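You operate a simulated robot arm through the tools that you are given. There is no shell and no other tool. Be economical: measure what you need, move in short steps, check, and stop when the job is done.

You are at the controls of a simulated robot arm. One attempt, no reset.

Task
Wipe the crumbs off the beige mat, then lay the bowl and the orange mug on it.
Fine: use the purple cloth and put it back.

It is judged by the outcome, as a careful person would: the job done as asked, and still so three seconds after it is handed in. It fails if anything else is knocked over, pushed out of place, dropped, spilled or broken. Flat cloth is picked up by pressing the open fingertips on it (5 to 10 N) and closing them slowly along it; thin cloth reads only 2 to 8 mm in the jaws.

Robot
A 6-joint arm with a two-finger parallel gripper, fixed in place. Base frame: the origin is at the foot of the arm, x ahead of it, y to its left, z up; the work surface is at about z = 75. Units: cm, rad, N and s.
With the tool pointing down near the work surface it reaches from about 20 to 84 cm from the base axis. Its first joint turns from -2.897 to 2.897 rad. Payload 3.91 kg.
Tool frame: the origin (TCP) lies between the finger pads and is the grasp point; the fingertips stand 3 cm ahead of it; z points along the fingers, y is the line along which they close. Largest opening 11 cm; finger width 2, thickness 1; the body of the gripper, 4.8 by 11.2 cm, starts 5.5 cm behind the TCP.
Orientation is that of the tool frame in the base frame, as a unit quaternion [x, y, z, w]. With the fingers straight down and closing along the base's y, the tool's x points along the base's -x, its y along +y and its z along -z.

Tools
- The arm moves only by the tool play_rows. Its argument "targets" is a list of rows, each a list of 7 numbers: the shift along the base's x, y, z in cm, then the turn, a rotation vector about the base's x, y, z in rad, then the finger opening in cm, from 0 to 11. In form: [[dx, dy, dz, wx, wy, wz, gripper], ...]. A call has 1 to 10 rows; each row is the pose to reach, as a shift and turn from the pose commanded when the call began. A row lasts 0.2 s, in which the tool goes at most 5 cm and 0.15 rad; a call with a longer step from one row to the next is refused whole, and so is a gripper value outside its range. Where a pose cannot be reached the arm comes as near as it can. A force on the tool above 90 N (or 10 N above the force at the start of the call, whichever is more), or a blocked arm, ends the call early, and 0.2 s more pass. The fingers move at their own pace (about 10.8 cm/s each) and stop on an object; they squeeze with about 28 N. The grip force told is the motor's: it shows also when the fingers shut on nothing. Time passes only in rows, and 0.2 s behind the last, so rows that repeat a pose let the fingers close. It gives the time, the measured TCP pose, the force on the tool (base axes), the opening and the grip force at its end, in the units of the frame above (readings bear some noise).
- Cameras (640 x 400 px; columns grow to the right, rows downward): "scene" is fixed at [38.82, 63.78, 151.41]; the picture's right is [-0.98, -0.22, 0.00], its down [-0.13, 0.58, -0.80] and it looks along [0.18, -0.78, -0.60] (base axes); focal length 309 px, centre (320, 200). "wrist" rides on the gripper at [-3.6, 0, -5.7] in the tool frame; the picture's right is [0.00, -1.00, 0.00], its down [0.97, 0.00, -0.24] and it looks along [0.24, 0.00, 0.97] (tool axes); focal length 218 px, centre (320, 200).
- grab_frame(camera): a new picture of that camera. No time passes.
- lift_body(by): slides the trunk up (or, below 0, down) by that many cm; the arm rides with it, the base frame stays. It gives what a move gives, with no picture.
- locate(camera, pixels): for up to 12 pixels [column, row] of the newest picture of that camera ("zoom" is the newest enlarged one), the place [x, y, z] in the base frame of the surface seen there, good to about 0.3 cm, but the place of the scene camera against the robot may be out by one fixed shift of up to 2.5 cm in any direction. No time passes.
- inspect(camera, box): a new picture of the part [left, top, right, bottom] of that camera's present view, enlarged. No time passes.
- hand_in(): hands the job in; it is judged then, once.

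Go step by step. Measure first, check grasps and placings, and put right what went wrong. The budget is 80 turns and 46 pictures, counting those below and the enlarged ones. Unless the task says otherwise, let go and move clear before handing in, and close with one line.

The tools are called after "Request:" as a command line: name --pt "numbers of a row" for each row, then --argument value for the rest, lists and objects as JSON in quotes. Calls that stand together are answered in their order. play_rows: Moves the arm, as the interface text tells. Its arguments: {"type":"object","properties":{"targets":{"type":"array","items":{"type":"array","items":{"type":"number"}}}},"required":["targets"]} The other tools are called the same way: lift_body (by) slides the trunk up or down; grab_frame (camera) takes a picture; locate (camera, pixels) gives the place of the surface under pixels of a picture; inspect (camera, box) takes an enlarged picture of a part of a camera's view; hand_in () hands the job in.

At the start:

```text
time_s: 0.0
ee_pos: [30.11, -29.89, 102.98]
orientation: [0.0, 1.0, 0.001, 0.0]
wrist_force: [0.8, 0.4, 0.6]
width: 11.01
grip_force: 0.0
trunk travel left (down, up): [-47.5, 6.5]
```

scene: 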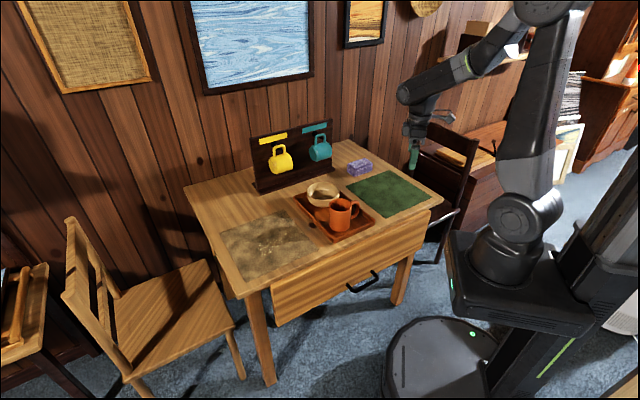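
wrist: 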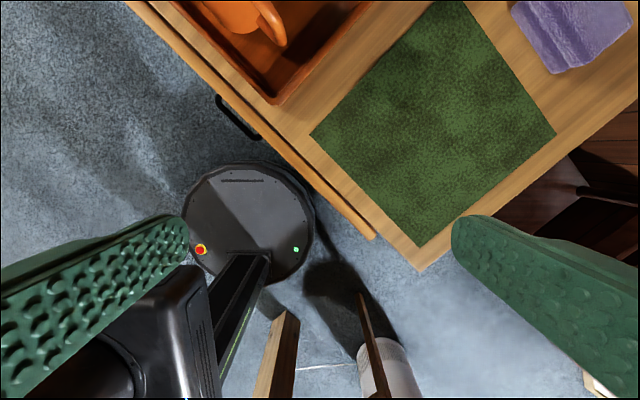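

The scene shows a table with a beige mat (about 268,245), a tray with bowl and mug (about 335,208), a green mat and a purple cloth (360,167). I'll enlarge the view and locate the parts.

Request:
inspect --camera "scene" --box '[180, 110, 450, 300]'

Request:
locate --camera "scene" --pixels '[[222, 232], [281, 211], [318, 247], [246, 280], [268, 245], [360, 167], [347, 168], [372, 166], [400, 195], [322, 190], [340, 205], [308, 190]]'

Request:
locate --camera "wrist" --pixels '[[312, 132], [420, 240], [555, 135], [445, 5], [570, 30], [555, 70], [275, 100], [420, 268], [235, 15]]'

```text
2.11 times, centred on (315, 205) of scene
```

zoom: 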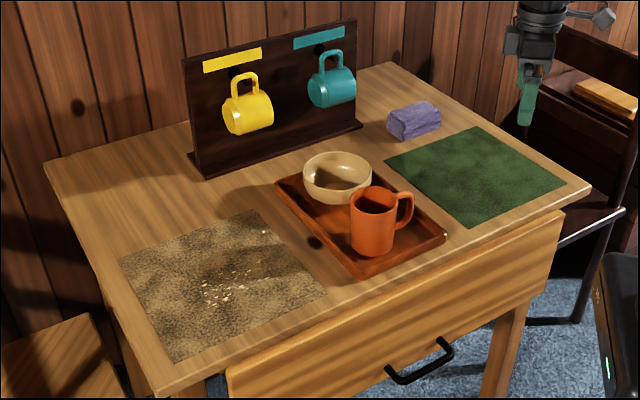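

```text
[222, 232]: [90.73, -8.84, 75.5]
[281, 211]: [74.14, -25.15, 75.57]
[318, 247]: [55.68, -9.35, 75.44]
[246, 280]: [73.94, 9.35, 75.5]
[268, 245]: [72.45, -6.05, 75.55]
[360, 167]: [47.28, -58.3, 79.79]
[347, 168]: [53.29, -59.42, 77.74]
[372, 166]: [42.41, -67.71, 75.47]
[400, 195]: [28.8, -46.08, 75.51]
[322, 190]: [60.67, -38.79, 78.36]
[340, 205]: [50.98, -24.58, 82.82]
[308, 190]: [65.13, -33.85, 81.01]
```

```text
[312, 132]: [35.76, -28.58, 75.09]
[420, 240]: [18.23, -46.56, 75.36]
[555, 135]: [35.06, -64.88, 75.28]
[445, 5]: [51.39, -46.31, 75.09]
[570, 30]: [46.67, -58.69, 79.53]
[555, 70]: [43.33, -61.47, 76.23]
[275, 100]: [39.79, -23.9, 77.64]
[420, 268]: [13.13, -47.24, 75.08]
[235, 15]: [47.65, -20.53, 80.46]
```

Two cameras can be compared through the green mat's corners. I'll locate those in the enlarged scene picture, plus crumbs, cloth, tray, bowl and mug.

Request:
locate --camera "zoom" --pixels '[[385, 158], [475, 127], [565, 186], [470, 227], [205, 300], [255, 272], [265, 232], [235, 262], [388, 132], [440, 122], [415, 105], [400, 118]]'

Request:
locate --camera "zoom" --pixels '[[275, 183], [365, 275], [445, 236], [302, 170], [373, 175], [338, 155], [335, 180], [350, 200], [395, 200], [410, 205], [372, 190], [190, 155]]'

Request:
inspect --camera "scene" --box '[215, 200, 325, 285]'

```text
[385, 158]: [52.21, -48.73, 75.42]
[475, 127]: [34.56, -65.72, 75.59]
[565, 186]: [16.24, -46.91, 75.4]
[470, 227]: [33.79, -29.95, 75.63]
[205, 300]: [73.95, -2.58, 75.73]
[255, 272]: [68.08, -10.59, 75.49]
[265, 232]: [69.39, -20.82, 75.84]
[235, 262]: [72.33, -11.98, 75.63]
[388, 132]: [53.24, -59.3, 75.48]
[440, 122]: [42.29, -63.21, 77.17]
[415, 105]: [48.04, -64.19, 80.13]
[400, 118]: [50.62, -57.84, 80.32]
```

```text
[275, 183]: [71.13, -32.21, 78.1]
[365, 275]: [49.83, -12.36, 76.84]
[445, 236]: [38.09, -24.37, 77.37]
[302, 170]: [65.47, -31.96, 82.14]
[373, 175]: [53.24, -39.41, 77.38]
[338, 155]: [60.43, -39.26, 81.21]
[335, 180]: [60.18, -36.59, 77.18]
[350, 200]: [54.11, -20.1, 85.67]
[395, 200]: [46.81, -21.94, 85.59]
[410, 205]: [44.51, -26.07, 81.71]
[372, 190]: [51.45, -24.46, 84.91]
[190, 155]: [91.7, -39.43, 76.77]
```

```text
4.71 times, centred on (270, 242) of scene
```

zoom: 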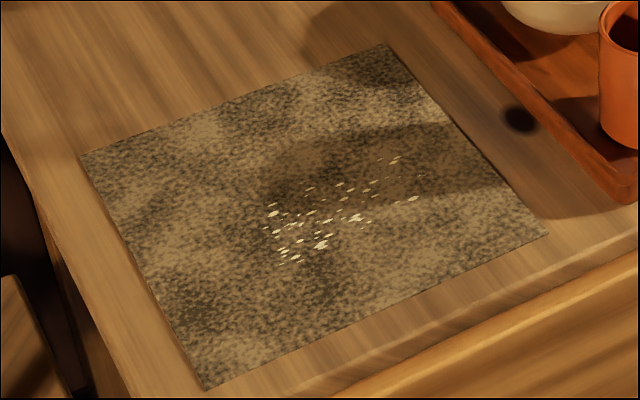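

Wrist minus scene shift is about (+1.4, +0.9, -0.3) from the green mat's corners. I'll go above the cloth to look at it closely with the wrist camera.

Request:
play_rows --pt "2.5 -4 0 0 0 0 11" --pt "5 -8 0 0 0 0 11" --pt "7.5 -12 0 0 0 0 11" --pt "10 -16 0 0 0 0 11" --pt "12.5 -20 0 0 0 0 11" --pt "15 -24 -2 0 0 0 11" --pt "16 -27 -4 0 0 0 11"

Request:
grab_frame --camera "wrist"

Request:
locate --camera "zoom" --pixels '[[275, 213], [412, 198], [395, 158], [285, 262], [270, 205], [355, 217], [80, 155], [387, 44], [547, 234], [205, 389], [420, 176]]'

```text
refused: row 6 steps farther than a row can; nothing moved
```

```text
41 pictures are left
```

wrist: 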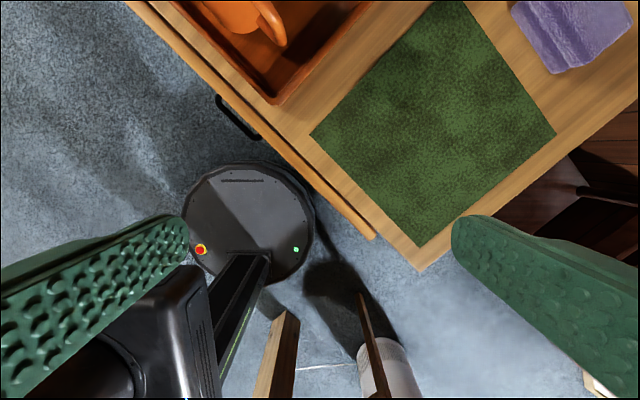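

```text
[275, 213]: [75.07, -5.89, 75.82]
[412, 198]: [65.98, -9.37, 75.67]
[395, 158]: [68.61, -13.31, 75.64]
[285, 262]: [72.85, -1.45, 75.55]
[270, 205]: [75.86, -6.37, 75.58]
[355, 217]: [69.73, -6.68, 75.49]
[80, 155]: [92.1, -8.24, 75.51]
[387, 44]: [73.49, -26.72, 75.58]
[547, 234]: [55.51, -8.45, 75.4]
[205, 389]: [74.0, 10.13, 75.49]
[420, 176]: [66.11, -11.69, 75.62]
```

The refused row was too long; the crumbs lie within about x 67–78, y -13–0, on the reachable part of the mat. I'll repeat the move with shorter steps.

Request:
play_rows --pt "2.3 -4 0 0 0 0 11" --pt "4.6 -8 0 0 0 0 11" --pt "6.9 -12 0 0 0 0 11" --pt "9.2 -16 0 0 0 0 11" --pt "11.5 -20 0 0 0 0 11" --pt "13.8 -24 -1 0 0 0 11" --pt "16 -27 -3 0 0 0 11"

Request:
grab_frame --camera "wrist"

```text
time_s: 1.6
ee_pos: [46.4, -57.01, 100.01]
orientation: [0.0, 1.0, -0.001, 0.001]
wrist_force: [-0.7, 0.2, -0.1]
width: 10.97
grip_force: 0.0
trunk travel left (down, up): [-47.5, 6.5]
```

```text
40 pictures are left
```

wrist: 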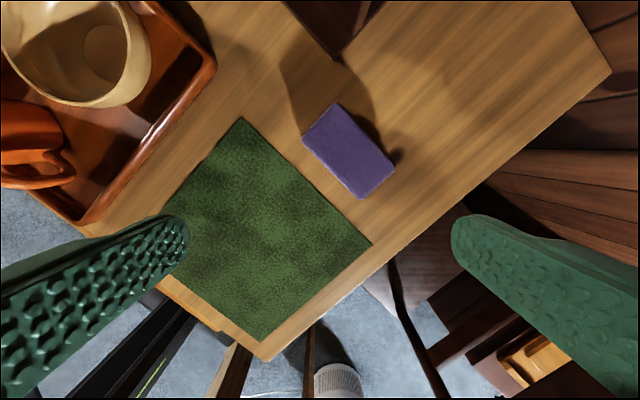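

Request:
locate --camera "wrist" --pixels '[[335, 103], [303, 140], [360, 197], [394, 168], [348, 150], [245, 118], [371, 243], [263, 342], [330, 56], [300, 138], [215, 65], [362, 202]]'

Request:
inspect --camera "wrist" --box '[270, 80, 430, 220]'

```text
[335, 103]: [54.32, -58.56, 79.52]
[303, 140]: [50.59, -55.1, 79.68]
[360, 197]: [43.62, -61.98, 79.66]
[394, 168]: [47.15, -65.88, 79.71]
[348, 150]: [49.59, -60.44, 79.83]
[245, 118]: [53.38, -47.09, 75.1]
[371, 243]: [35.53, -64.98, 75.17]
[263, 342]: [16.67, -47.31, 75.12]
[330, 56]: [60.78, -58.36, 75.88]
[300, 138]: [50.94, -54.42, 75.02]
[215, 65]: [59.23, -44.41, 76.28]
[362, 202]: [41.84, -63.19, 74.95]
```

```text
2.86 times, centred on (350, 150) of wrist
```

zoom: 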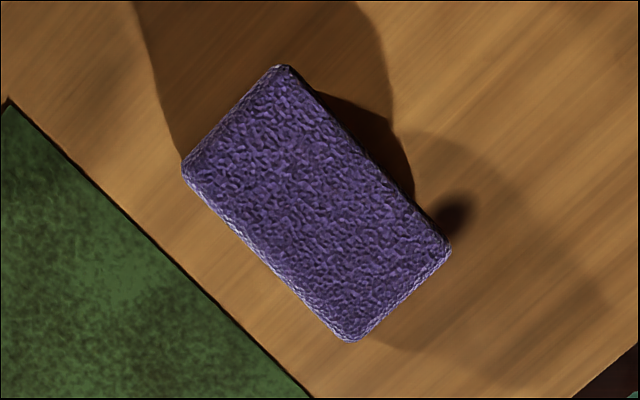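

The cloth is a folded pad about 9.8 × 5.1 × 4.6 cm, centred at (49.0, -60.4), long side along (1,1), top at z 79.7. I'll turn 45° and come down to above it with the fingers astride the short side.

Request:
play_rows --pt "0.5 -0.6 -2 0 0 0.13 11" --pt "1 -1.2 -4 0 0 0.26 11" --pt "1.5 -1.8 -6 0 0 0.39 11" --pt "2 -2.4 -8 0 0 0.52 11" --pt "2.5 -3.0 -10 0 0 0.65 11" --pt "2.7 -3.4 -12 0 0 0.785 11" --pt "2.7 -3.4 -15 0 0 0.785 11" --pt "2.7 -3.4 -15 0 0 0.785 11"

Request:
grab_frame --camera "wrist"

```text
time_s: 3.4
ee_pos: [48.83, -60.23, 85.17]
orientation: [-0.382, 0.924, 0.0, 0.0]
wrist_force: [0.6, 0.0, 0.7]
width: 10.99
grip_force: 0.1
trunk travel left (down, up): [-47.5, 6.5]
```

```text
38 pictures are left
```

wrist: 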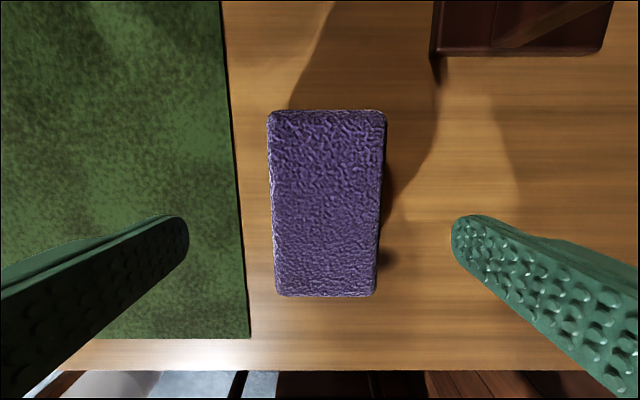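

The pad sits centred between the fingers (columns 268–385). I'll descend to z ≈ 79.2 and close on it.

Request:
play_rows --pt "0 -0.1 -3 0 0 0 11" --pt "0 -0.1 -5.9 0 0 0 11" --pt "0 -0.1 -5.9 0 0 0 8" --pt "0 -0.1 -5.9 0 0 0 6" --pt "0 -0.1 -5.9 0 0 0 5" --pt "0 -0.1 -5.9 0 0 0 4" --pt "0 -0.1 -5.9 0 0 0 3" --pt "0 -0.1 -5.9 0 0 0 3"

```text
time_s: 5.2
ee_pos: [48.78, -60.34, 79.49]
orientation: [-0.382, 0.924, 0.0, 0.0]
wrist_force: [0.4, 0.2, 4.5]
width: 6.32
grip_force: 27.8
trunk travel left (down, up): [-47.5, 6.5]
```

The jaws hold at 6.3 cm with 28 N. I'll lift straight up and check.

Request:
play_rows --pt "0 0 3 0 0 0 3" --pt "0 0 7 0 0 0 3" --pt "0 0 11 0 0 0 3" --pt "0 0 15 0 0 0 3" --pt "0 0 18 0 0 0 3"

Request:
grab_frame --camera "wrist"

Request:
grab_frame --camera "scene"

```text
time_s: 6.4
ee_pos: [48.8, -60.31, 97.51]
orientation: [-0.383, 0.924, 0.0, 0.0]
wrist_force: [-0.2, 0.1, -1.3]
width: 6.32
grip_force: 28.1
trunk travel left (down, up): [-47.5, 6.5]
```

```text
37 pictures are left
```

wrist: 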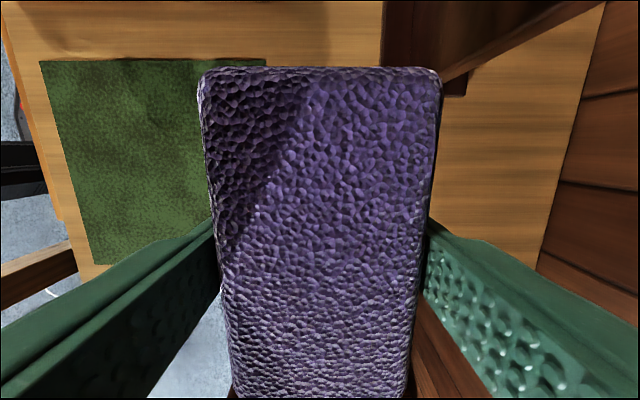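

```text
36 pictures are left
```

scene: 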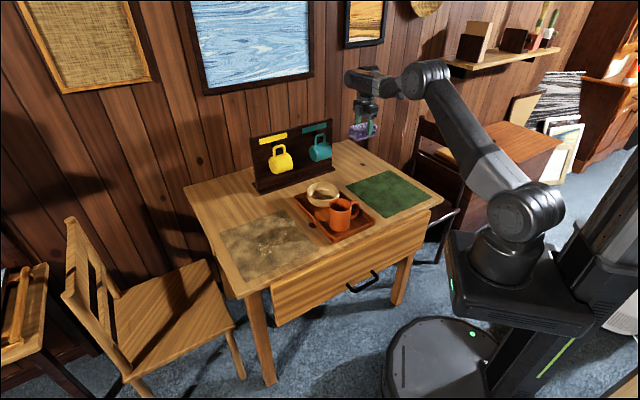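

The pad is held (wrist view) and the rest is undisturbed. I'll carry it high over the front of the table toward the mat while turning it, so that its long side leads along the stroke from the mat's centre.

Request:
play_rows --pt "-1.2 4.2 1 0 0 -0.14 3" --pt "-2.4 8.4 2 0 0 -0.28 3" --pt "-3.6 12.6 3 0 0 -0.42 3" --pt "-4.8 16.8 4 0 0 -0.56 3" --pt "-6 21 5 0 0 -0.7 3" --pt "-7 25 6 0 0 -0.84 3" --pt "-4.4 29 6 0 0 -0.98 3" --pt "-1.8 33 6 0 0 -1.12 3" --pt "0.8 37 6 0 0 -1.26 3" --pt "3.4 41 6 0 0 -1.4 3"

```text
time_s: 8.6
ee_pos: [52.33, -19.3, 103.01]
orientation: [0.303, 0.953, 0.001, 0.001]
wrist_force: [-1.0, -0.1, -0.1]
width: 6.32
grip_force: 27.5
trunk travel left (down, up): [-47.5, 6.5]
```

Pad still held. I'll go to a point above the far-left of the crumbs, then look.

Request:
play_rows --pt "3.4 2.5 0 0 0 -0.1 3" --pt "6.8 5 0 0 0 -0.171 3" --pt "10.2 7.5 0 0 0 -0.171 3" --pt "13.6 10 -1 0 0 -0.171 3" --pt "17 12.5 -3 0 0 -0.171 3" --pt "20.4 15 -6 0 0 -0.171 3" --pt "23.8 17.5 -9 0 0 -0.171 3" --pt "27.0 20.2 -12 0 0 -0.171 3" --pt "27.4 20.2 -14 0 0 -0.171 3" --pt "27.4 20.2 -14 0 0 -0.171 3"

Request:
grab_frame --camera "wrist"

```text
refused: row 6 steps farther than a row can; nothing moved
```

```text
35 pictures are left
```

wrist: 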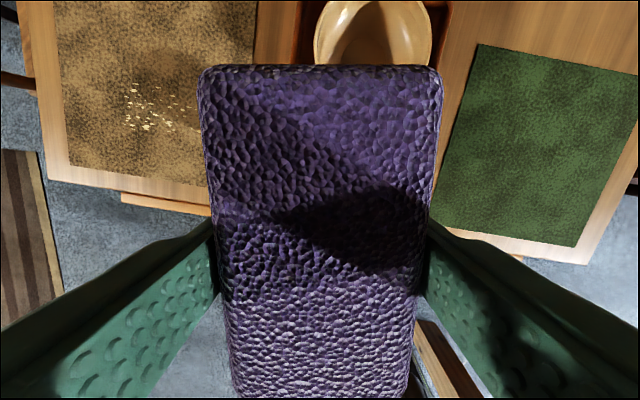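

The wrist view shows the crumbs (120–195, 80–130) directly; I'll measure them and the mat's corners in the robot frame.

Request:
locate --camera "wrist" --pixels '[[132, 88], [150, 127], [172, 80], [190, 105], [190, 127], [125, 105], [128, 122], [68, 166], [57, 50], [46, 178], [195, 200], [258, 20]]'

Request:
play_rows --pt "3.2 2.4 0 0 0 -0.1 3" --pt "6.4 4.8 0 0 0 -0.171 3" --pt "9.6 7.2 0 0 0 -0.171 3" --pt "12.8 9.6 0 0 0 -0.171 3" --pt "16 12 -1 0 0 -0.171 3" --pt "18.8 14.2 -4 0 0 -0.171 3" --pt "21.6 16.4 -7 0 0 -0.171 3" --pt "24.4 18.6 -10 0 0 -0.171 3" --pt "27.2 20.3 -13 0 0 -0.171 3" --pt "27.2 20.3 -13 0 0 -0.171 3"

Request:
grab_frame --camera "scene"

```text
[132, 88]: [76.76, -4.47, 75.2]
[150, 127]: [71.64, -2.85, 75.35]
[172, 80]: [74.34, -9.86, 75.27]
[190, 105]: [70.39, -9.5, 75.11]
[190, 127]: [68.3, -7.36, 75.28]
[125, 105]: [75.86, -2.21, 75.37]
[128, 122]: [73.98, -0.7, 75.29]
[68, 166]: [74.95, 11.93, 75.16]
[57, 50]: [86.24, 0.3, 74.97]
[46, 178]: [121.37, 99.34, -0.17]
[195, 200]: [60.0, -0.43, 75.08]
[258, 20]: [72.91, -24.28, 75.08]
```

```text
time_s: 10.8
ee_pos: [79.6, 0.94, 89.98]
orientation: [0.383, 0.924, 0.0, 0.001]
wrist_force: [-1.0, 0.8, -0.8]
width: 6.35
grip_force: 28.0
trunk travel left (down, up): [-47.5, 6.5]
```

```text
34 pictures are left
```

scene: 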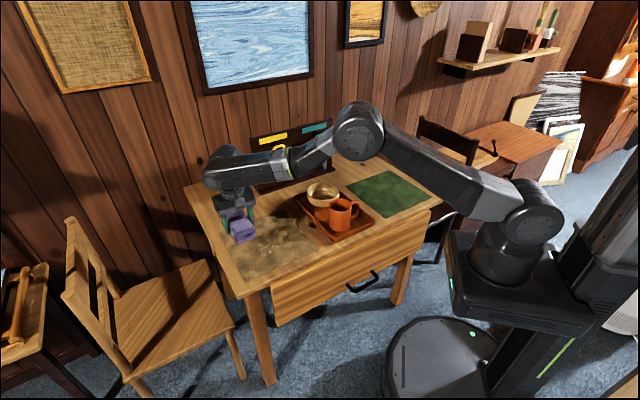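

Crumbs span b≈-59.5…-52.7 across the stroke, so I'll shift 0.4 cm and lower the pad until it nearly touches the mat (TCP ≈ 79.8).

Request:
play_rows --pt "0.35 -0.35 -3.5 0 0 0 3" --pt "0.35 -0.35 -7 0 0 0 3" --pt "0.35 -0.35 -9 0 0 0 3" --pt "0.35 -0.35 -10 0 0 0 3" --pt "0.35 -0.35 -10.3 0 0 0 3" --pt "0.35 -0.35 -10.3 0 0 0 3"

```text
time_s: 12.2
ee_pos: [79.81, 0.65, 79.86]
orientation: [0.382, 0.924, 0.0, 0.001]
wrist_force: [-1.0, -0.1, 0.7]
width: 6.33
grip_force: 28.0
trunk travel left (down, up): [-47.5, 6.5]
```

Request:
play_rows --pt "0 0 -0.15 0 0 0 3" --pt "0 0 -0.3 0 0 0 3" --pt "0 0 -0.3 0 0 0 3"

```text
time_s: 13.0
ee_pos: [79.84, 0.49, 79.59]
orientation: [0.382, 0.924, 0.001, 0.0]
wrist_force: [-0.2, -0.1, 0.2]
width: 6.33
grip_force: 27.9
trunk travel left (down, up): [-47.5, 6.5]
```

No contact force yet at z 79.6; lower a little more.

Request:
play_rows --pt "0 0 -0.15 0 0 0 3" --pt "0 0 -0.3 0 0 0 3" --pt "0 0 -0.3 0 0 0 3"

```text
time_s: 13.8
ee_pos: [79.82, 0.54, 79.48]
orientation: [0.382, 0.924, 0.0, 0.0]
wrist_force: [-0.7, 1.3, 4.5]
width: 6.32
grip_force: 28.2
trunk travel left (down, up): [-47.5, 6.5]
```

Contact at 4.5 N. Now a steady stroke along (-1,-1) toward the gap between the mat and the tray, stopping short of the tray.

Request:
play_rows --pt "-1.0 -1.0 -0.1 0 0 0 3" --pt "-2.4 -2.4 -0.1 0 0 0 3" --pt "-3.8 -3.8 -0.1 0 0 0 3" --pt "-5.2 -5.2 -0.1 0 0 0 3" --pt "-6.6 -6.6 -0.1 0 0 0 3" --pt "-8.0 -8.0 -0.1 0 0 0 3" --pt "-9.4 -9.4 -0.1 0 0 0 3" --pt "-10.8 -10.8 -0.1 0 0 0 3" --pt "-12.2 -12.2 -0.1 0 0 0 3" --pt "-13.2 -13.2 -0.1 0 0 0 3"

Request:
inspect --camera "scene" --box '[200, 170, 390, 300]'

```text
time_s: 16.0
ee_pos: [66.67, -12.68, 79.41]
orientation: [0.383, 0.924, 0.0, 0.001]
wrist_force: [5.5, 4.7, 23.1]
width: 6.33
grip_force: 28.2
trunk travel left (down, up): [-47.5, 6.5]
```

```text
3.08 times, centred on (295, 235) of scene
```

zoom: 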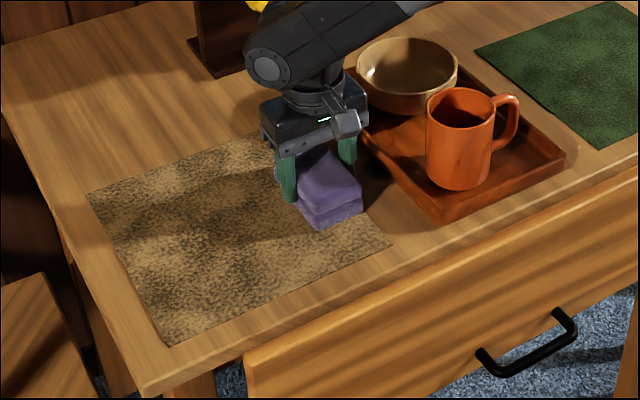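

The mat behind the pad is clear; force has risen to 23 N. I'll ease up slightly and continue 2.5 cm so the leading edge passes over the mat's edge, staying clear of the tray.

Request:
play_rows --pt "-0.6 -0.6 0.08 0 0 0 3" --pt "-1.2 -1.2 0.08 0 0 0 3" --pt "-1.8 -1.8 0.08 0 0 0 3" --pt "-1.8 -1.8 0.08 0 0 0 3"

Request:
inspect --camera "scene" --box '[260, 190, 350, 255]'

```text
time_s: 17.0
ee_pos: [64.83, -14.45, 79.41]
orientation: [0.383, 0.924, 0.0, 0.001]
wrist_force: [5.1, 6.0, 18.3]
width: 6.34
grip_force: 28.0
trunk travel left (down, up): [-47.5, 6.5]
```

```text
6.15 times, centred on (305, 222) of scene
```

zoom: 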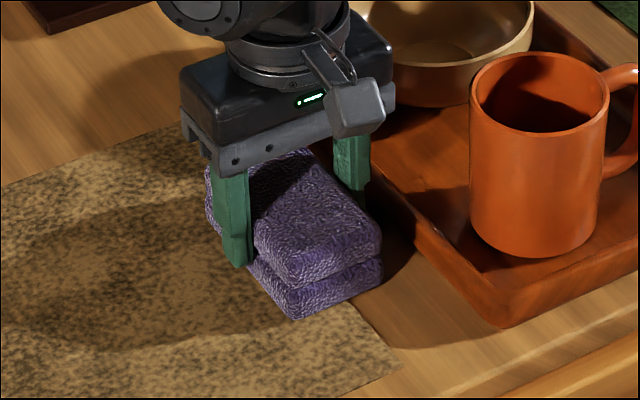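

The leading edge is past the mat's edge. I'll lift straight up and look for crumbs where the pad was.

Request:
play_rows --pt "0 0 2 0 0 0 3" --pt "0 0 6 0 0 0 3" --pt "0 0 10 0 0 0 3" --pt "0 0 14 0 0 0 3" --pt "-1 2 18 0 0 0 3"

Request:
inspect --camera "scene" --box '[215, 190, 355, 285]'

Request:
grab_frame --camera "wrist"

```text
time_s: 18.2
ee_pos: [63.64, -12.55, 97.37]
orientation: [0.383, 0.924, -0.001, 0.0]
wrist_force: [0.6, 0.3, -0.1]
width: 6.31
grip_force: 27.5
trunk travel left (down, up): [-47.5, 6.5]
```

```text
4.21 times, centred on (285, 238) of scene
```

zoom: 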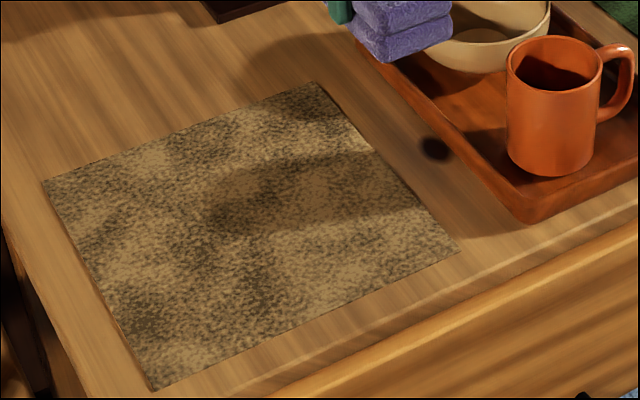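

```text
30 pictures are left
```

wrist: 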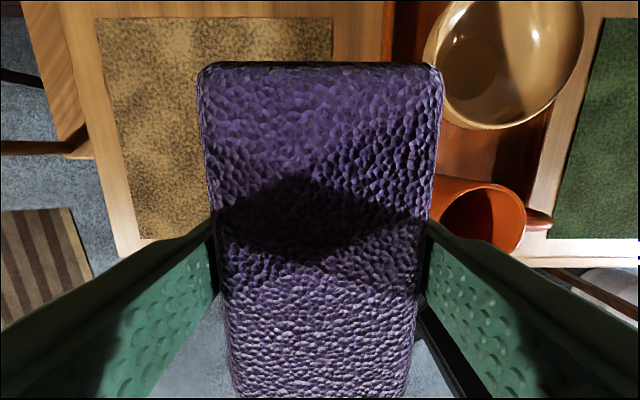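

The mat is clean all over, with no crumbs left beside it. I'll carry the cloth back the way it came, turning it back.

Request:
play_rows --pt "-3 -3 2 0 0 0.14 3" --pt "-6 -6.3 4 0 0 0.28 3" --pt "-9 -9.6 5 0 0 0.42 3" --pt "-12 -12.9 5 0 0 0.56 3" --pt "-15 -16.2 5 0 0 0.7 3" --pt "-18 -19.5 5 0 0 0.84 3" --pt "-20.5 -23 5 0 0 0.98 3" --pt "-20 -27.4 5 0 0 1.12 3" --pt "-19 -31.6 4 0 0 1.26 3" --pt "-18 -35.8 3 0 0 1.4 3"

```text
time_s: 20.4
ee_pos: [45.67, -48.23, 100.14]
orientation: [-0.304, 0.953, 0.001, 0.0]
wrist_force: [0.1, 1.0, -0.6]
width: 6.34
grip_force: 28.4
trunk travel left (down, up): [-47.5, 6.5]
```

Next: over the original place and down to a few centimetres above the table.

Request:
play_rows --pt "1 -4 0 0 0 0.1 3" --pt "2 -8 -1 0 0 0.171 3" --pt "3.1 -12.1 -2 0 0 0.171 3" --pt "3.1 -12.1 -6 0 0 0.171 3" --pt "3.1 -12.1 -10 0 0 0.171 3" --pt "3.1 -12.1 -14 0 0 0.171 3" --pt "3.1 -12.1 -17 0 0 0.171 3" --pt "3.1 -12.1 -17 0 0 0.171 3"

```text
time_s: 22.2
ee_pos: [49.04, -60.37, 83.18]
orientation: [-0.383, 0.924, 0.0, 0.0]
wrist_force: [0.1, 0.8, 0.4]
width: 6.33
grip_force: 27.8
trunk travel left (down, up): [-47.5, 6.5]
```

At (49.0, -60.4, 83.2); lower to z ≈ 79.4 gently.

Request:
play_rows --pt "-0.1 0 -2 0 0 0 3" --pt "-0.1 0 -3.2 0 0 0 3" --pt "-0.1 0 -3.6 0 0 0 3" --pt "-0.1 0 -3.8 0 0 0 3" --pt "-0.1 0 -3.8 0 0 0 3"

```text
time_s: 23.4
ee_pos: [48.87, -60.3, 79.44]
orientation: [-0.382, 0.924, 0.001, -0.001]
wrist_force: [0.9, -0.2, -0.8]
width: 6.32
grip_force: 27.9
trunk travel left (down, up): [-47.5, 6.5]
```

Request:
play_rows --pt "0 0 -0.1 0 0 0 3" --pt "0 0 -0.2 0 0 0 3" --pt "0 0 -0.25 0 0 0 3"

```text
time_s: 24.2
ee_pos: [48.75, -60.36, 79.42]
orientation: [-0.382, 0.924, -0.001, 0.0]
wrist_force: [2.8, -0.3, 9.2]
width: 6.33
grip_force: 28.2
trunk travel left (down, up): [-47.5, 6.5]
```

The pad is on the table (9 N). Open the fingers and rise.

Request:
play_rows --pt "0 0 0.1 0 0 0 7" --pt "0 0 0.1 0 0 0 9" --pt "0 0 0.1 0 0 0 11" --pt "0 0 0.1 0 0 0 11" --pt "0 0 3 0 0 0 11" --pt "0 0 7 0 0 0 11" --pt "0 0 11 0 0 0 11" --pt "0 0 15 0 0 0 11" --pt "0 0 19 0 0 0 11" --pt "0 0 22 0 0 0 11"

Request:
grab_frame --camera "wrist"

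```text
time_s: 26.4
ee_pos: [48.95, -60.32, 101.44]
orientation: [-0.383, 0.924, 0.0, 0.0]
wrist_force: [0.1, 0.0, 0.2]
width: 10.99
grip_force: 0.0
trunk travel left (down, up): [-47.5, 6.5]
```

```text
29 pictures are left
```

wrist: 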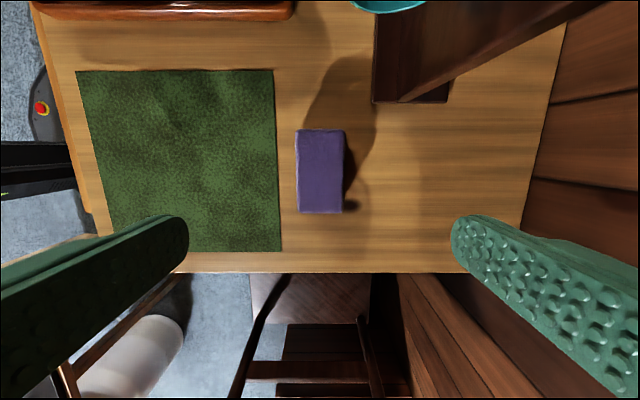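

The cloth is back in its place and orientation. Next I'll go above the tray to measure the bowl and mug.

Request:
play_rows --pt "-1 4.2 0.5 0 0 -0.1 11" --pt "-2 8.4 1 0 0 -0.2 11" --pt "-3 12.6 1.5 0 0 -0.3 11" --pt "-2 16.8 2 0 0 -0.4 11" --pt "0 20.8 2.5 0 0 -0.5 11" --pt "2 24.8 3 0 0 -0.6 11" --pt "4 28.5 3 0 0 -0.7 11" --pt "6 32 3 0 0 -0.785 11"

Request:
grab_frame --camera "wrist"

```text
time_s: 28.2
ee_pos: [54.66, -28.62, 104.11]
orientation: [0.002, 1.0, 0.0, 0.0]
wrist_force: [0.8, -0.4, 0.1]
width: 11.02
grip_force: 0.1
trunk travel left (down, up): [-47.5, 6.5]
```

```text
28 pictures are left
```

wrist: 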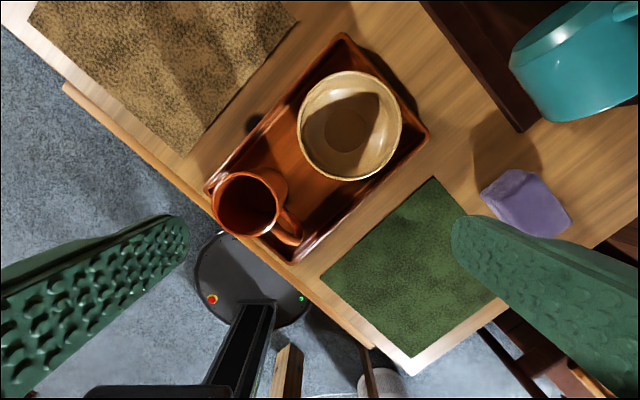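

I'll locate points on the bowl rim, bowl bottom, mug rim, handle and tray.

Request:
locate --camera "wrist" --pixels '[[349, 72], [350, 180], [299, 127], [400, 127], [350, 130], [246, 172], [213, 205], [279, 205], [246, 236], [246, 205], [295, 240], [285, 215]]'

Request:
locate --camera "wrist" --pixels '[[343, 34], [207, 188], [296, 260], [428, 138], [290, 175], [318, 195], [280, 170], [185, 155], [297, 20]]'

Request:
inspect --camera "wrist" --box '[190, 20, 440, 270]'

```text
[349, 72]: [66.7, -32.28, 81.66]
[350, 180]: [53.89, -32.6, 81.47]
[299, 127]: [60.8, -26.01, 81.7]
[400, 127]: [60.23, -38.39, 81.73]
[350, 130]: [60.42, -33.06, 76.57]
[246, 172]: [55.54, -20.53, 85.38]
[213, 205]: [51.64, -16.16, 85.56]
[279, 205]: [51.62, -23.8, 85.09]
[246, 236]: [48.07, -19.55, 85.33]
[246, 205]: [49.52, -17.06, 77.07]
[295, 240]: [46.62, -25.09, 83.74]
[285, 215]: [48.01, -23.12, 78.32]
```

```text
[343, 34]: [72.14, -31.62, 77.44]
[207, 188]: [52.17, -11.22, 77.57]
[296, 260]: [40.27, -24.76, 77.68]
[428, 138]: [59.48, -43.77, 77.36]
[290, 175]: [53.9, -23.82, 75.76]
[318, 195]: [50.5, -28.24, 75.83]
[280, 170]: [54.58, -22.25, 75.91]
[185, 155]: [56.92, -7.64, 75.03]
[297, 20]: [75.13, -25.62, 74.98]
```

```text
1.60 times, centred on (315, 145) of wrist
```

zoom: 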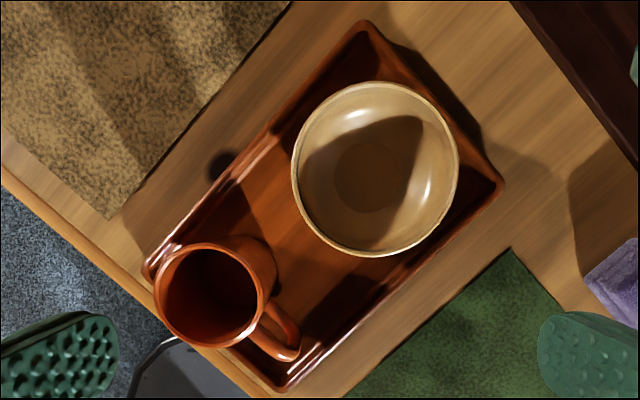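

Bowl: rim centre (60.35, -32.3), radius 6.35, rim z 81.7 — too wide for the jaws, so I'll pinch its rim on the (-1,-1) side. Mug: centre (51.8, -20.0), 7.7 cm wide, handle toward (-1,-1). First I'll go above the bowl's rim with 3.6 cm opening, turned -45°.

Request:
play_rows --pt "0.2 -1.4 -2 0 0 -0.13 3.6" --pt "0.4 -2.8 -4 0 0 -0.26 3.6" --pt "0.6 -4.2 -6 0 0 -0.39 3.6" --pt "0.8 -5.6 -8 0 0 -0.52 3.6" --pt "1.0 -7 -10 0 0 -0.65 3.6" --pt "1.3 -8.2 -13 0 0 -0.785 3.6" --pt "1.3 -8.2 -15 0 0 -0.785 3.6" --pt "1.3 -8.2 -15 0 0 -0.785 3.6"

Request:
grab_frame --camera "wrist"

```text
time_s: 30.0
ee_pos: [55.95, -36.6, 89.3]
orientation: [0.383, 0.924, 0.0, 0.0]
wrist_force: [-0.6, -0.2, -0.1]
width: 3.6
grip_force: 0.1
trunk travel left (down, up): [-47.5, 6.5]
```

```text
26 pictures are left
```

wrist: 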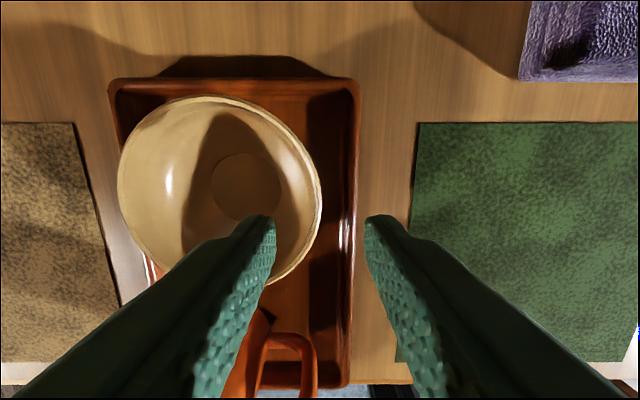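

The rim's right edge (column 321) lies between the fingers. I'll check rim points for centring.

Request:
locate --camera "wrist" --pixels '[[220, 97], [119, 180], [321, 190], [150, 258], [285, 120], [290, 270], [150, 125], [318, 165]]'

```text
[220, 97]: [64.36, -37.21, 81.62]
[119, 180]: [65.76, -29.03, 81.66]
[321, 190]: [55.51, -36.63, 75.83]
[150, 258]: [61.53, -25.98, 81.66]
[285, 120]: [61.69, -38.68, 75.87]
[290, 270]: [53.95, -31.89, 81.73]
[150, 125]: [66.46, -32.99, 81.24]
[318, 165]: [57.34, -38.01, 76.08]
```

The centre (60.35, -32.3) is confirmed. I'll descend to z ≈ 82.6 and close slowly on the wall.

Request:
play_rows --pt "0 0 -3 0 0 0 3.6" --pt "0 0 -5.5 0 0 0 3.6" --pt "0 0 -6.7 0 0 0 3.6" --pt "0 0 -6.7 0 0 0 3.6"

Request:
grab_frame --camera "wrist"

```text
time_s: 31.0
ee_pos: [56.13, -36.64, 82.56]
orientation: [0.383, 0.924, 0.0, 0.001]
wrist_force: [0.0, 0.2, 0.2]
width: 3.63
grip_force: 0.1
trunk travel left (down, up): [-47.5, 6.5]
```

```text
25 pictures are left
```

wrist: 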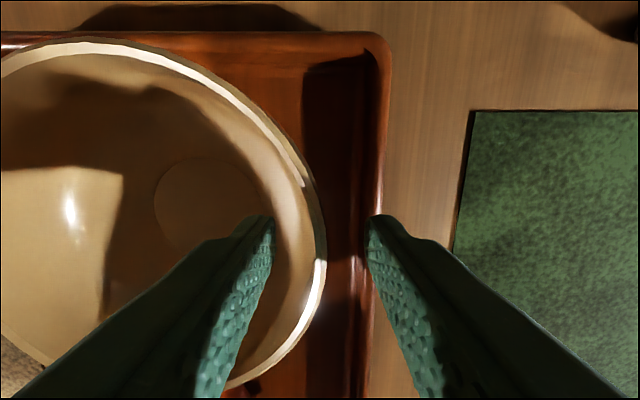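

The rim (column 322) is between the fingertips. Close slowly.

Request:
play_rows --pt "0 0 0 0 0 0 2.8" --pt "0 0 0 0 0 0 2" --pt "0 0 0 0 0 0 1.4" --pt "0 0 0 0 0 0 0.9" --pt "0 0 0 0 0 0 0.4" --pt "0 0 0 0 0 0 0" --pt "0 0 0 0 0 0 0"

```text
time_s: 32.6
ee_pos: [56.16, -36.59, 82.64]
orientation: [0.383, 0.924, 0.0, 0.001]
wrist_force: [1.9, 1.3, 8.1]
width: 1.71
grip_force: 28.2
trunk travel left (down, up): [-47.5, 6.5]
```

Grip at 1.7 cm on the wall. Lift a little and check.

Request:
play_rows --pt "0 0 0.5 0 0 0 0" --pt "0 0 1.2 0 0 0 0" --pt "0 0 2.2 0 0 0 0" --pt "0 0 3.5 0 0 0 0" --pt "0 0 5 0 0 0 0"

Request:
grab_frame --camera "wrist"

Request:
inspect --camera "scene" --box '[255, 120, 415, 250]'

```text
time_s: 33.8
ee_pos: [56.05, -36.59, 87.62]
orientation: [0.383, 0.924, 0.0, -0.001]
wrist_force: [0.3, -0.5, -2.1]
width: 1.23
grip_force: 27.7
trunk travel left (down, up): [-47.5, 6.5]
```

```text
24 pictures are left
```

wrist: 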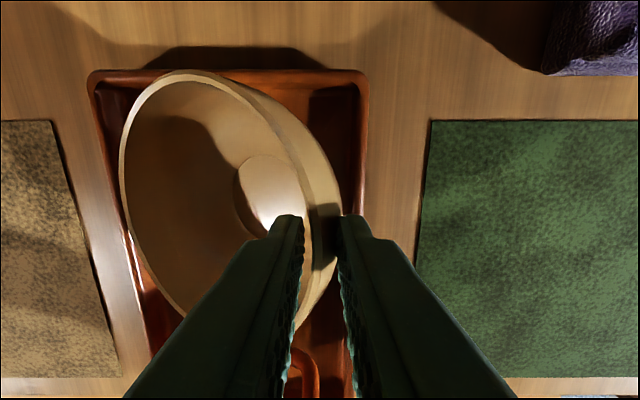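

```text
3.08 times, centred on (335, 185) of scene
```

zoom: 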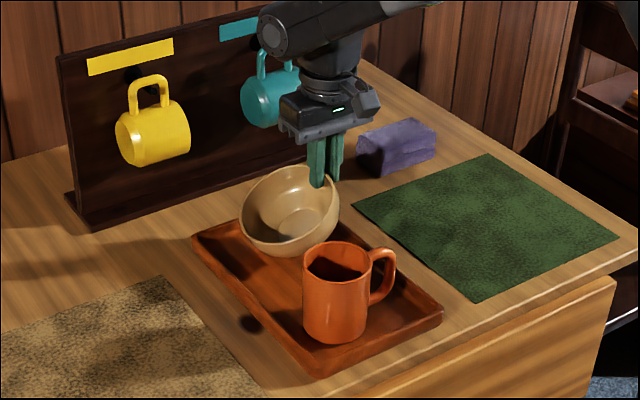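

The bowl is held but tilted, its wall having aligned with the fingers; its far side hangs lower. I'll measure the rim plane to know the tilt.

Request:
locate --camera "wrist" --pixels '[[124, 170], [185, 77], [150, 265], [130, 125], [290, 150], [185, 305], [240, 95], [312, 300]]'

```text
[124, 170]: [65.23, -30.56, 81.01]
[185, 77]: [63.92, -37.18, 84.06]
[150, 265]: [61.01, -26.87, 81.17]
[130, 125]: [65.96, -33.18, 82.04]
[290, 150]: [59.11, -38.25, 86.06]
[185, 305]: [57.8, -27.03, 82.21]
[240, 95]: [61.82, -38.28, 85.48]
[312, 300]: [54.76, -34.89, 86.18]
```

Rim slope is about 27° (far side low). I'll lift, carry it toward the mat, and tilt the gripper 0.47 rad to level the bowl.

Request:
play_rows --pt "0 0 3 0 0 0 0" --pt "0 0 6.5 0 0 0 0" --pt "0 0 10 0 0 0 0" --pt "2.4 2.9 10 0 0 0 0" --pt "4.8 5.8 10 0.083 -0.083 0 0" --pt "7.2 8.7 10 0.166 -0.166 0 0" --pt "9.6 11.6 10 0.249 -0.249 0 0" --pt "12 14.5 10 0.332 -0.332 0 0" --pt "14.5 17.4 10 0.332 -0.332 0 0" --pt "14.5 17.4 10 0.332 -0.332 0 0"

Request:
grab_frame --camera "wrist"

Request:
inspect --camera "scene" --box '[210, 130, 370, 290]'

```text
time_s: 36.0
ee_pos: [70.53, -19.35, 97.41]
orientation: [0.373, 0.898, 0.215, 0.089]
wrist_force: [-0.7, -0.2, -2.4]
width: 1.26
grip_force: 28.3
trunk travel left (down, up): [-47.5, 6.5]
```

```text
22 pictures are left
```

wrist: 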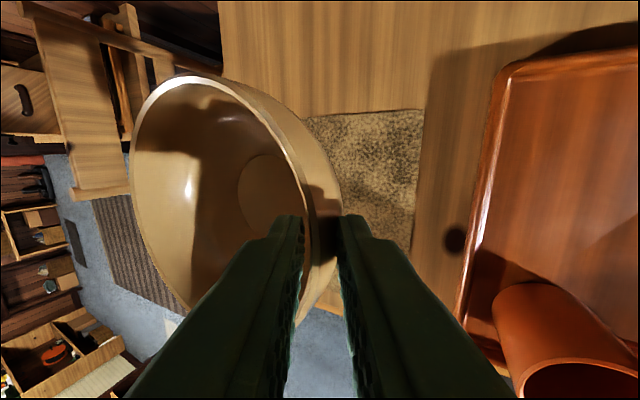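

```text
2.50 times, centred on (290, 210) of scene
```

zoom: 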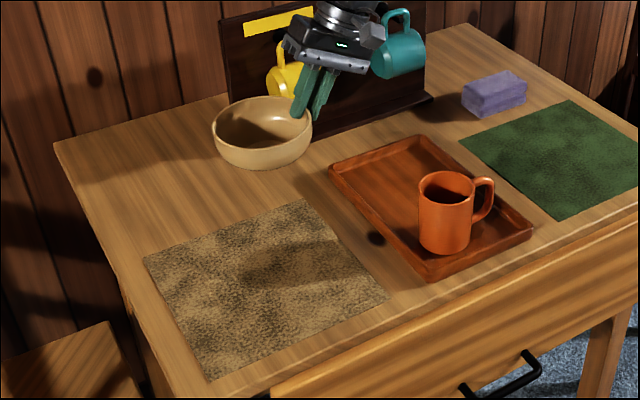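

The bowl now looks level. I'll measure its rim and bottom for placing.

Request:
locate --camera "wrist" --pixels '[[133, 170], [185, 80], [150, 240], [140, 120], [290, 150], [185, 300], [240, 95], [312, 300], [255, 190]]'

```text
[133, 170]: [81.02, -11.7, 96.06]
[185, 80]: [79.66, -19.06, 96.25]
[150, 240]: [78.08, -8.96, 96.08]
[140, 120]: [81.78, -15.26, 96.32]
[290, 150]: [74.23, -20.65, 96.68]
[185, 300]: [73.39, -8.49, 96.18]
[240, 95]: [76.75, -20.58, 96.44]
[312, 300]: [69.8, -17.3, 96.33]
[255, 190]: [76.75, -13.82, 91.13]
```

Rim level (96.2 ± 0.3), centre (75.5, -14.6), bottom at about 90.4. I'll shift +0.8 in y and lower to just above the mat.

Request:
play_rows --pt "0 0.8 -3 0 0 0 0" --pt "0 0.8 -6.5 0 0 0 0" --pt "0 0.8 -10 0 0 0 0" --pt "0 0.8 -12.5 0 0 0 0" --pt "0 0.8 -14 0 0 0 0" --pt "0 0.8 -14.6 0 0 0 0" --pt "0 0.8 -14.6 0 0 0 0"

```text
time_s: 37.6
ee_pos: [70.59, -18.37, 82.95]
orientation: [0.372, 0.899, 0.214, 0.089]
wrist_force: [-0.4, -0.5, -2.5]
width: 1.22
grip_force: 27.8
trunk travel left (down, up): [-47.5, 6.5]
```

Request:
play_rows --pt "0 0 -0.25 0 0 0 0" --pt "0 0 -0.5 0 0 0 0" --pt "0 0 -0.6 0 0 0 0"

```text
time_s: 38.4
ee_pos: [70.81, -18.44, 82.44]
orientation: [0.373, 0.898, 0.215, 0.089]
wrist_force: [-0.2, 0.0, -2.1]
width: 1.24
grip_force: 27.5
trunk travel left (down, up): [-47.5, 6.5]
```

Still hanging (-2 N). Lower in small steps until contact.

Request:
play_rows --pt "0 0 -0.15 0 0 0 0" --pt "0 0 -0.3 0 0 0 0" --pt "0 0 -0.3 0 0 0 0"

```text
time_s: 39.2
ee_pos: [70.6, -18.38, 82.05]
orientation: [0.371, 0.899, 0.215, 0.089]
wrist_force: [-0.8, 0.6, -2.3]
width: 1.23
grip_force: 28.0
trunk travel left (down, up): [-47.5, 6.5]
```

Request:
play_rows --pt "0 0 -0.15 0 0 0 0" --pt "0 0 -0.3 0 0 0 0" --pt "0 0 -0.3 0 0 0 0"

Request:
inspect --camera "scene" --box '[220, 160, 340, 270]'

```text
time_s: 40.0
ee_pos: [70.6, -18.3, 81.88]
orientation: [0.372, 0.899, 0.215, 0.09]
wrist_force: [-1.4, -1.8, 4.9]
width: 1.21
grip_force: 28.4
trunk travel left (down, up): [-47.5, 6.5]
```

```text
3.64 times, centred on (280, 215) of scene
```

zoom: 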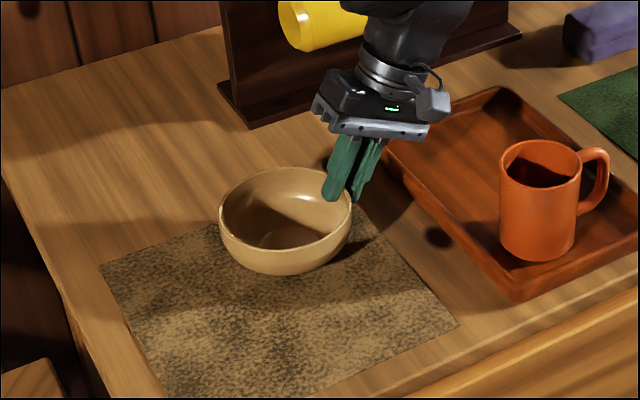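

The bowl rests on the mat (4.9 N). I'll open slightly and withdraw along the tilted finger direction.

Request:
play_rows --pt "0 0 0.1 0 0 0 1.8" --pt "0 0 0.1 0 0 0 2.6" --pt "0 0 0.1 0 0 0 3" --pt "0 0 0.1 0 0 0 3" --pt "-0.64 -0.64 1.9 0 0 0 3" --pt "-1.28 -1.28 3.7 0 0 0 3" --pt "-2.24 -2.24 6.4 0 0 0 3" --pt "-3.5 -3.5 10 0 0 0 3" --pt "-4.6 -4.6 13.5 0 0 0 3" --pt "-5.6 -5.6 17 0 0 0 3"

Request:
inspect --camera "scene" --box '[210, 150, 370, 290]'

```text
time_s: 42.2
ee_pos: [64.93, -24.03, 98.92]
orientation: [0.371, 0.899, 0.215, 0.09]
wrist_force: [0.1, -0.2, -0.3]
width: 3.01
grip_force: 0.0
trunk travel left (down, up): [-47.5, 6.5]
```

```text
2.86 times, centred on (290, 220) of scene
```

zoom: 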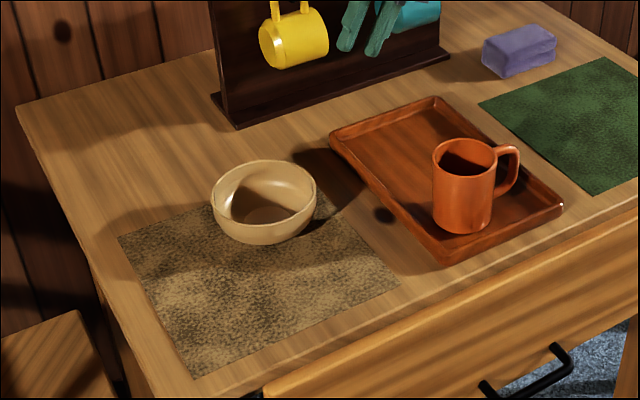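

The bowl sits upright on the mat. Now I'll straighten the gripper and move above the mug.

Request:
play_rows --pt "-2.6 0.8 1 -0.083 0.083 0 5" --pt "-5.2 1.6 2 -0.166 0.166 0 7" --pt "-7.8 2.4 2 -0.249 0.249 0 9" --pt "-10.4 3.2 2 -0.332 0.332 0 11" --pt "-13.1 4 2 -0.332 0.332 0 11" --pt "-13.1 4 2 -0.332 0.332 0 11"

Request:
play_rows --pt "0 0 0 0 0 0.14 11" --pt "0 0 0 0 0 0.28 11" --pt "0 0 0 0 0 0.42 11" --pt "0 0 0 0 0 0.56 11" --pt "0 0 0 0 0 0.7 11" --pt "0 0 0 0 0 0.84 11" --pt "0 0 -1 0 0 0.98 11" --pt "0 0 -2 0 0 1.12 11" --pt "0 0 -3 0 0 1.26 11" --pt "0 0 -3 0 0 1.4 11"

Request:
play_rows --pt "0 0 -2 0 0 0.1 11" --pt "0 0 -4 0 0 0.171 11" --pt "0 0 -4 0 0 0.171 11"

Request:
grab_frame --camera "wrist"

```text
time_s: 43.6
ee_pos: [51.93, -20.0, 100.65]
orientation: [0.382, 0.924, 0.0, -0.001]
wrist_force: [-0.1, -0.6, 0.0]
width: 10.98
grip_force: 0.0
trunk travel left (down, up): [-47.5, 6.5]
```

```text
time_s: 45.8
ee_pos: [52.08, -19.98, 97.75]
orientation: [-0.304, 0.953, 0.0, 0.001]
wrist_force: [-0.6, 0.4, -0.2]
width: 10.98
grip_force: 0.0
trunk travel left (down, up): [-47.5, 6.5]
```

```text
time_s: 46.6
ee_pos: [51.93, -19.97, 93.79]
orientation: [-0.384, 0.924, 0.0, 0.0]
wrist_force: [-0.5, -0.4, 0.1]
width: 11.0
grip_force: 0.1
trunk travel left (down, up): [-47.5, 6.5]
```

```text
18 pictures are left
```

wrist: 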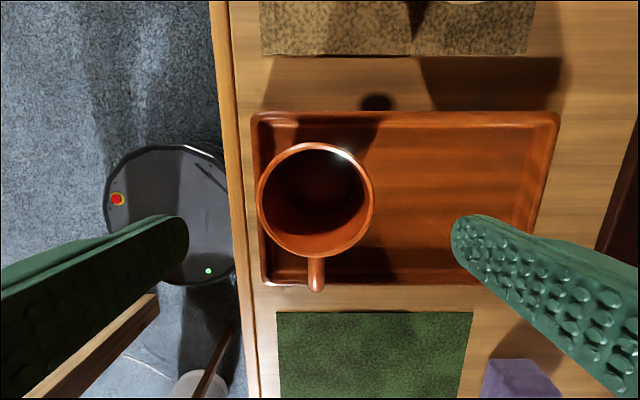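

The mug is centred between the fingers (centre ≈ (316,200)), handle pointing away from both. I'll descend to z ≈ 82 and close.

Request:
play_rows --pt "0 0 -3 0 0 0 11" --pt "0 0 -6.5 0 0 0 11" --pt "0 0 -10 0 0 0 11" --pt "0 0 -11.8 0 0 0 11" --pt "0 0 -11.8 0 0 0 9.6" --pt "0 0 -11.8 0 0 0 8.6" --pt "0 0 -11.8 0 0 0 7.6" --pt "0 0 -11.8 0 0 0 6.6" --pt "0 0 -11.8 0 0 0 6"

```text
time_s: 48.6
ee_pos: [51.79, -19.86, 81.99]
orientation: [-0.382, 0.924, -0.001, 0.0]
wrist_force: [0.2, 0.4, 0.4]
width: 7.75
grip_force: 27.8
trunk travel left (down, up): [-47.5, 6.5]
```

Grip at 7.75 cm. Lift and carry it over to (73.9, 1.1).

Request:
play_rows --pt "0 0 1.5 0 0 0 6" --pt "0 0 5 0 0 0 6" --pt "0 0 9 0 0 0 6" --pt "3.1 3 11 0 0 0 6" --pt "6.2 6 11 0 0 0 6" --pt "9.3 9 11 0 0 0 6" --pt "12.4 12 11 0 0 0 6" --pt "15.5 15 11 0 0 0 6" --pt "18.6 18 11 0 0 0 6" --pt "22.1 21 11 0 0 0 6"

Request:
grab_frame --camera "wrist"

Request:
inspect --camera "scene" --box '[200, 150, 370, 300]'

```text
time_s: 50.8
ee_pos: [73.83, 1.38, 92.88]
orientation: [-0.383, 0.924, 0.001, 0.0]
wrist_force: [-0.1, -0.6, -3.5]
width: 7.76
grip_force: 27.9
trunk travel left (down, up): [-47.5, 6.5]
```

```text
17 pictures are left
```

wrist: 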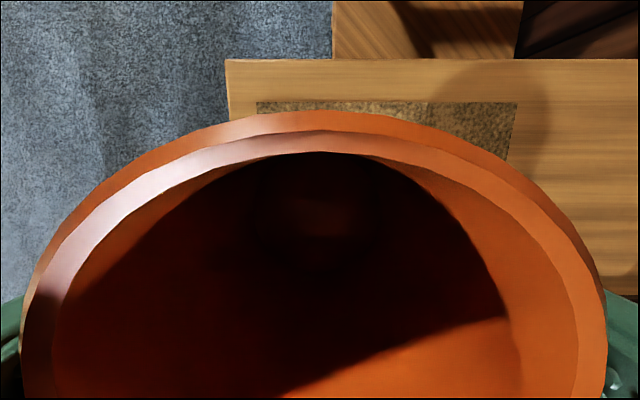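

```text
2.67 times, centred on (285, 225) of scene
```

zoom: 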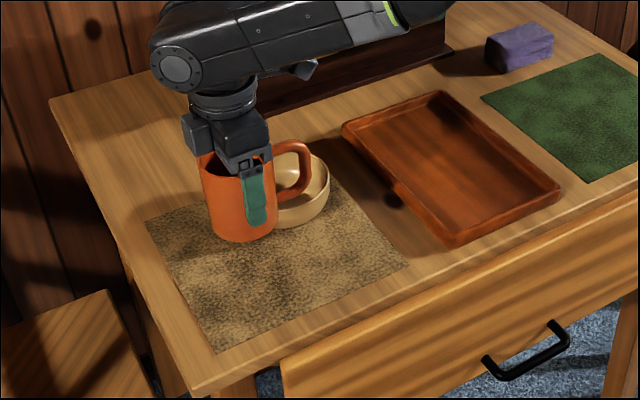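

The mug is upright above the left part of the mat. Lower to just above it.

Request:
play_rows --pt "0 0 -3 0 0 0 6" --pt "0 0 -6 0 0 0 6" --pt "0 0 -9 0 0 0 6" --pt "0 0 -10.5 0 0 0 6" --pt "0 0 -11.1 0 0 0 6" --pt "0 0 -11.1 0 0 0 6"

Request:
play_rows --pt "0 0 -0.15 0 0 0 6" --pt "0 0 -0.3 0 0 0 6" --pt "0 0 -0.3 0 0 0 6"

```text
time_s: 52.2
ee_pos: [74.05, 1.01, 81.76]
orientation: [-0.383, 0.924, 0.0, 0.001]
wrist_force: [0.1, -0.7, -3.2]
width: 7.74
grip_force: 28.0
trunk travel left (down, up): [-47.5, 6.5]
```

```text
time_s: 53.0
ee_pos: [74.07, 1.07, 81.66]
orientation: [-0.382, 0.924, 0.0, 0.0]
wrist_force: [0.1, -0.1, -3.8]
width: 7.74
grip_force: 27.9
trunk travel left (down, up): [-47.5, 6.5]
```

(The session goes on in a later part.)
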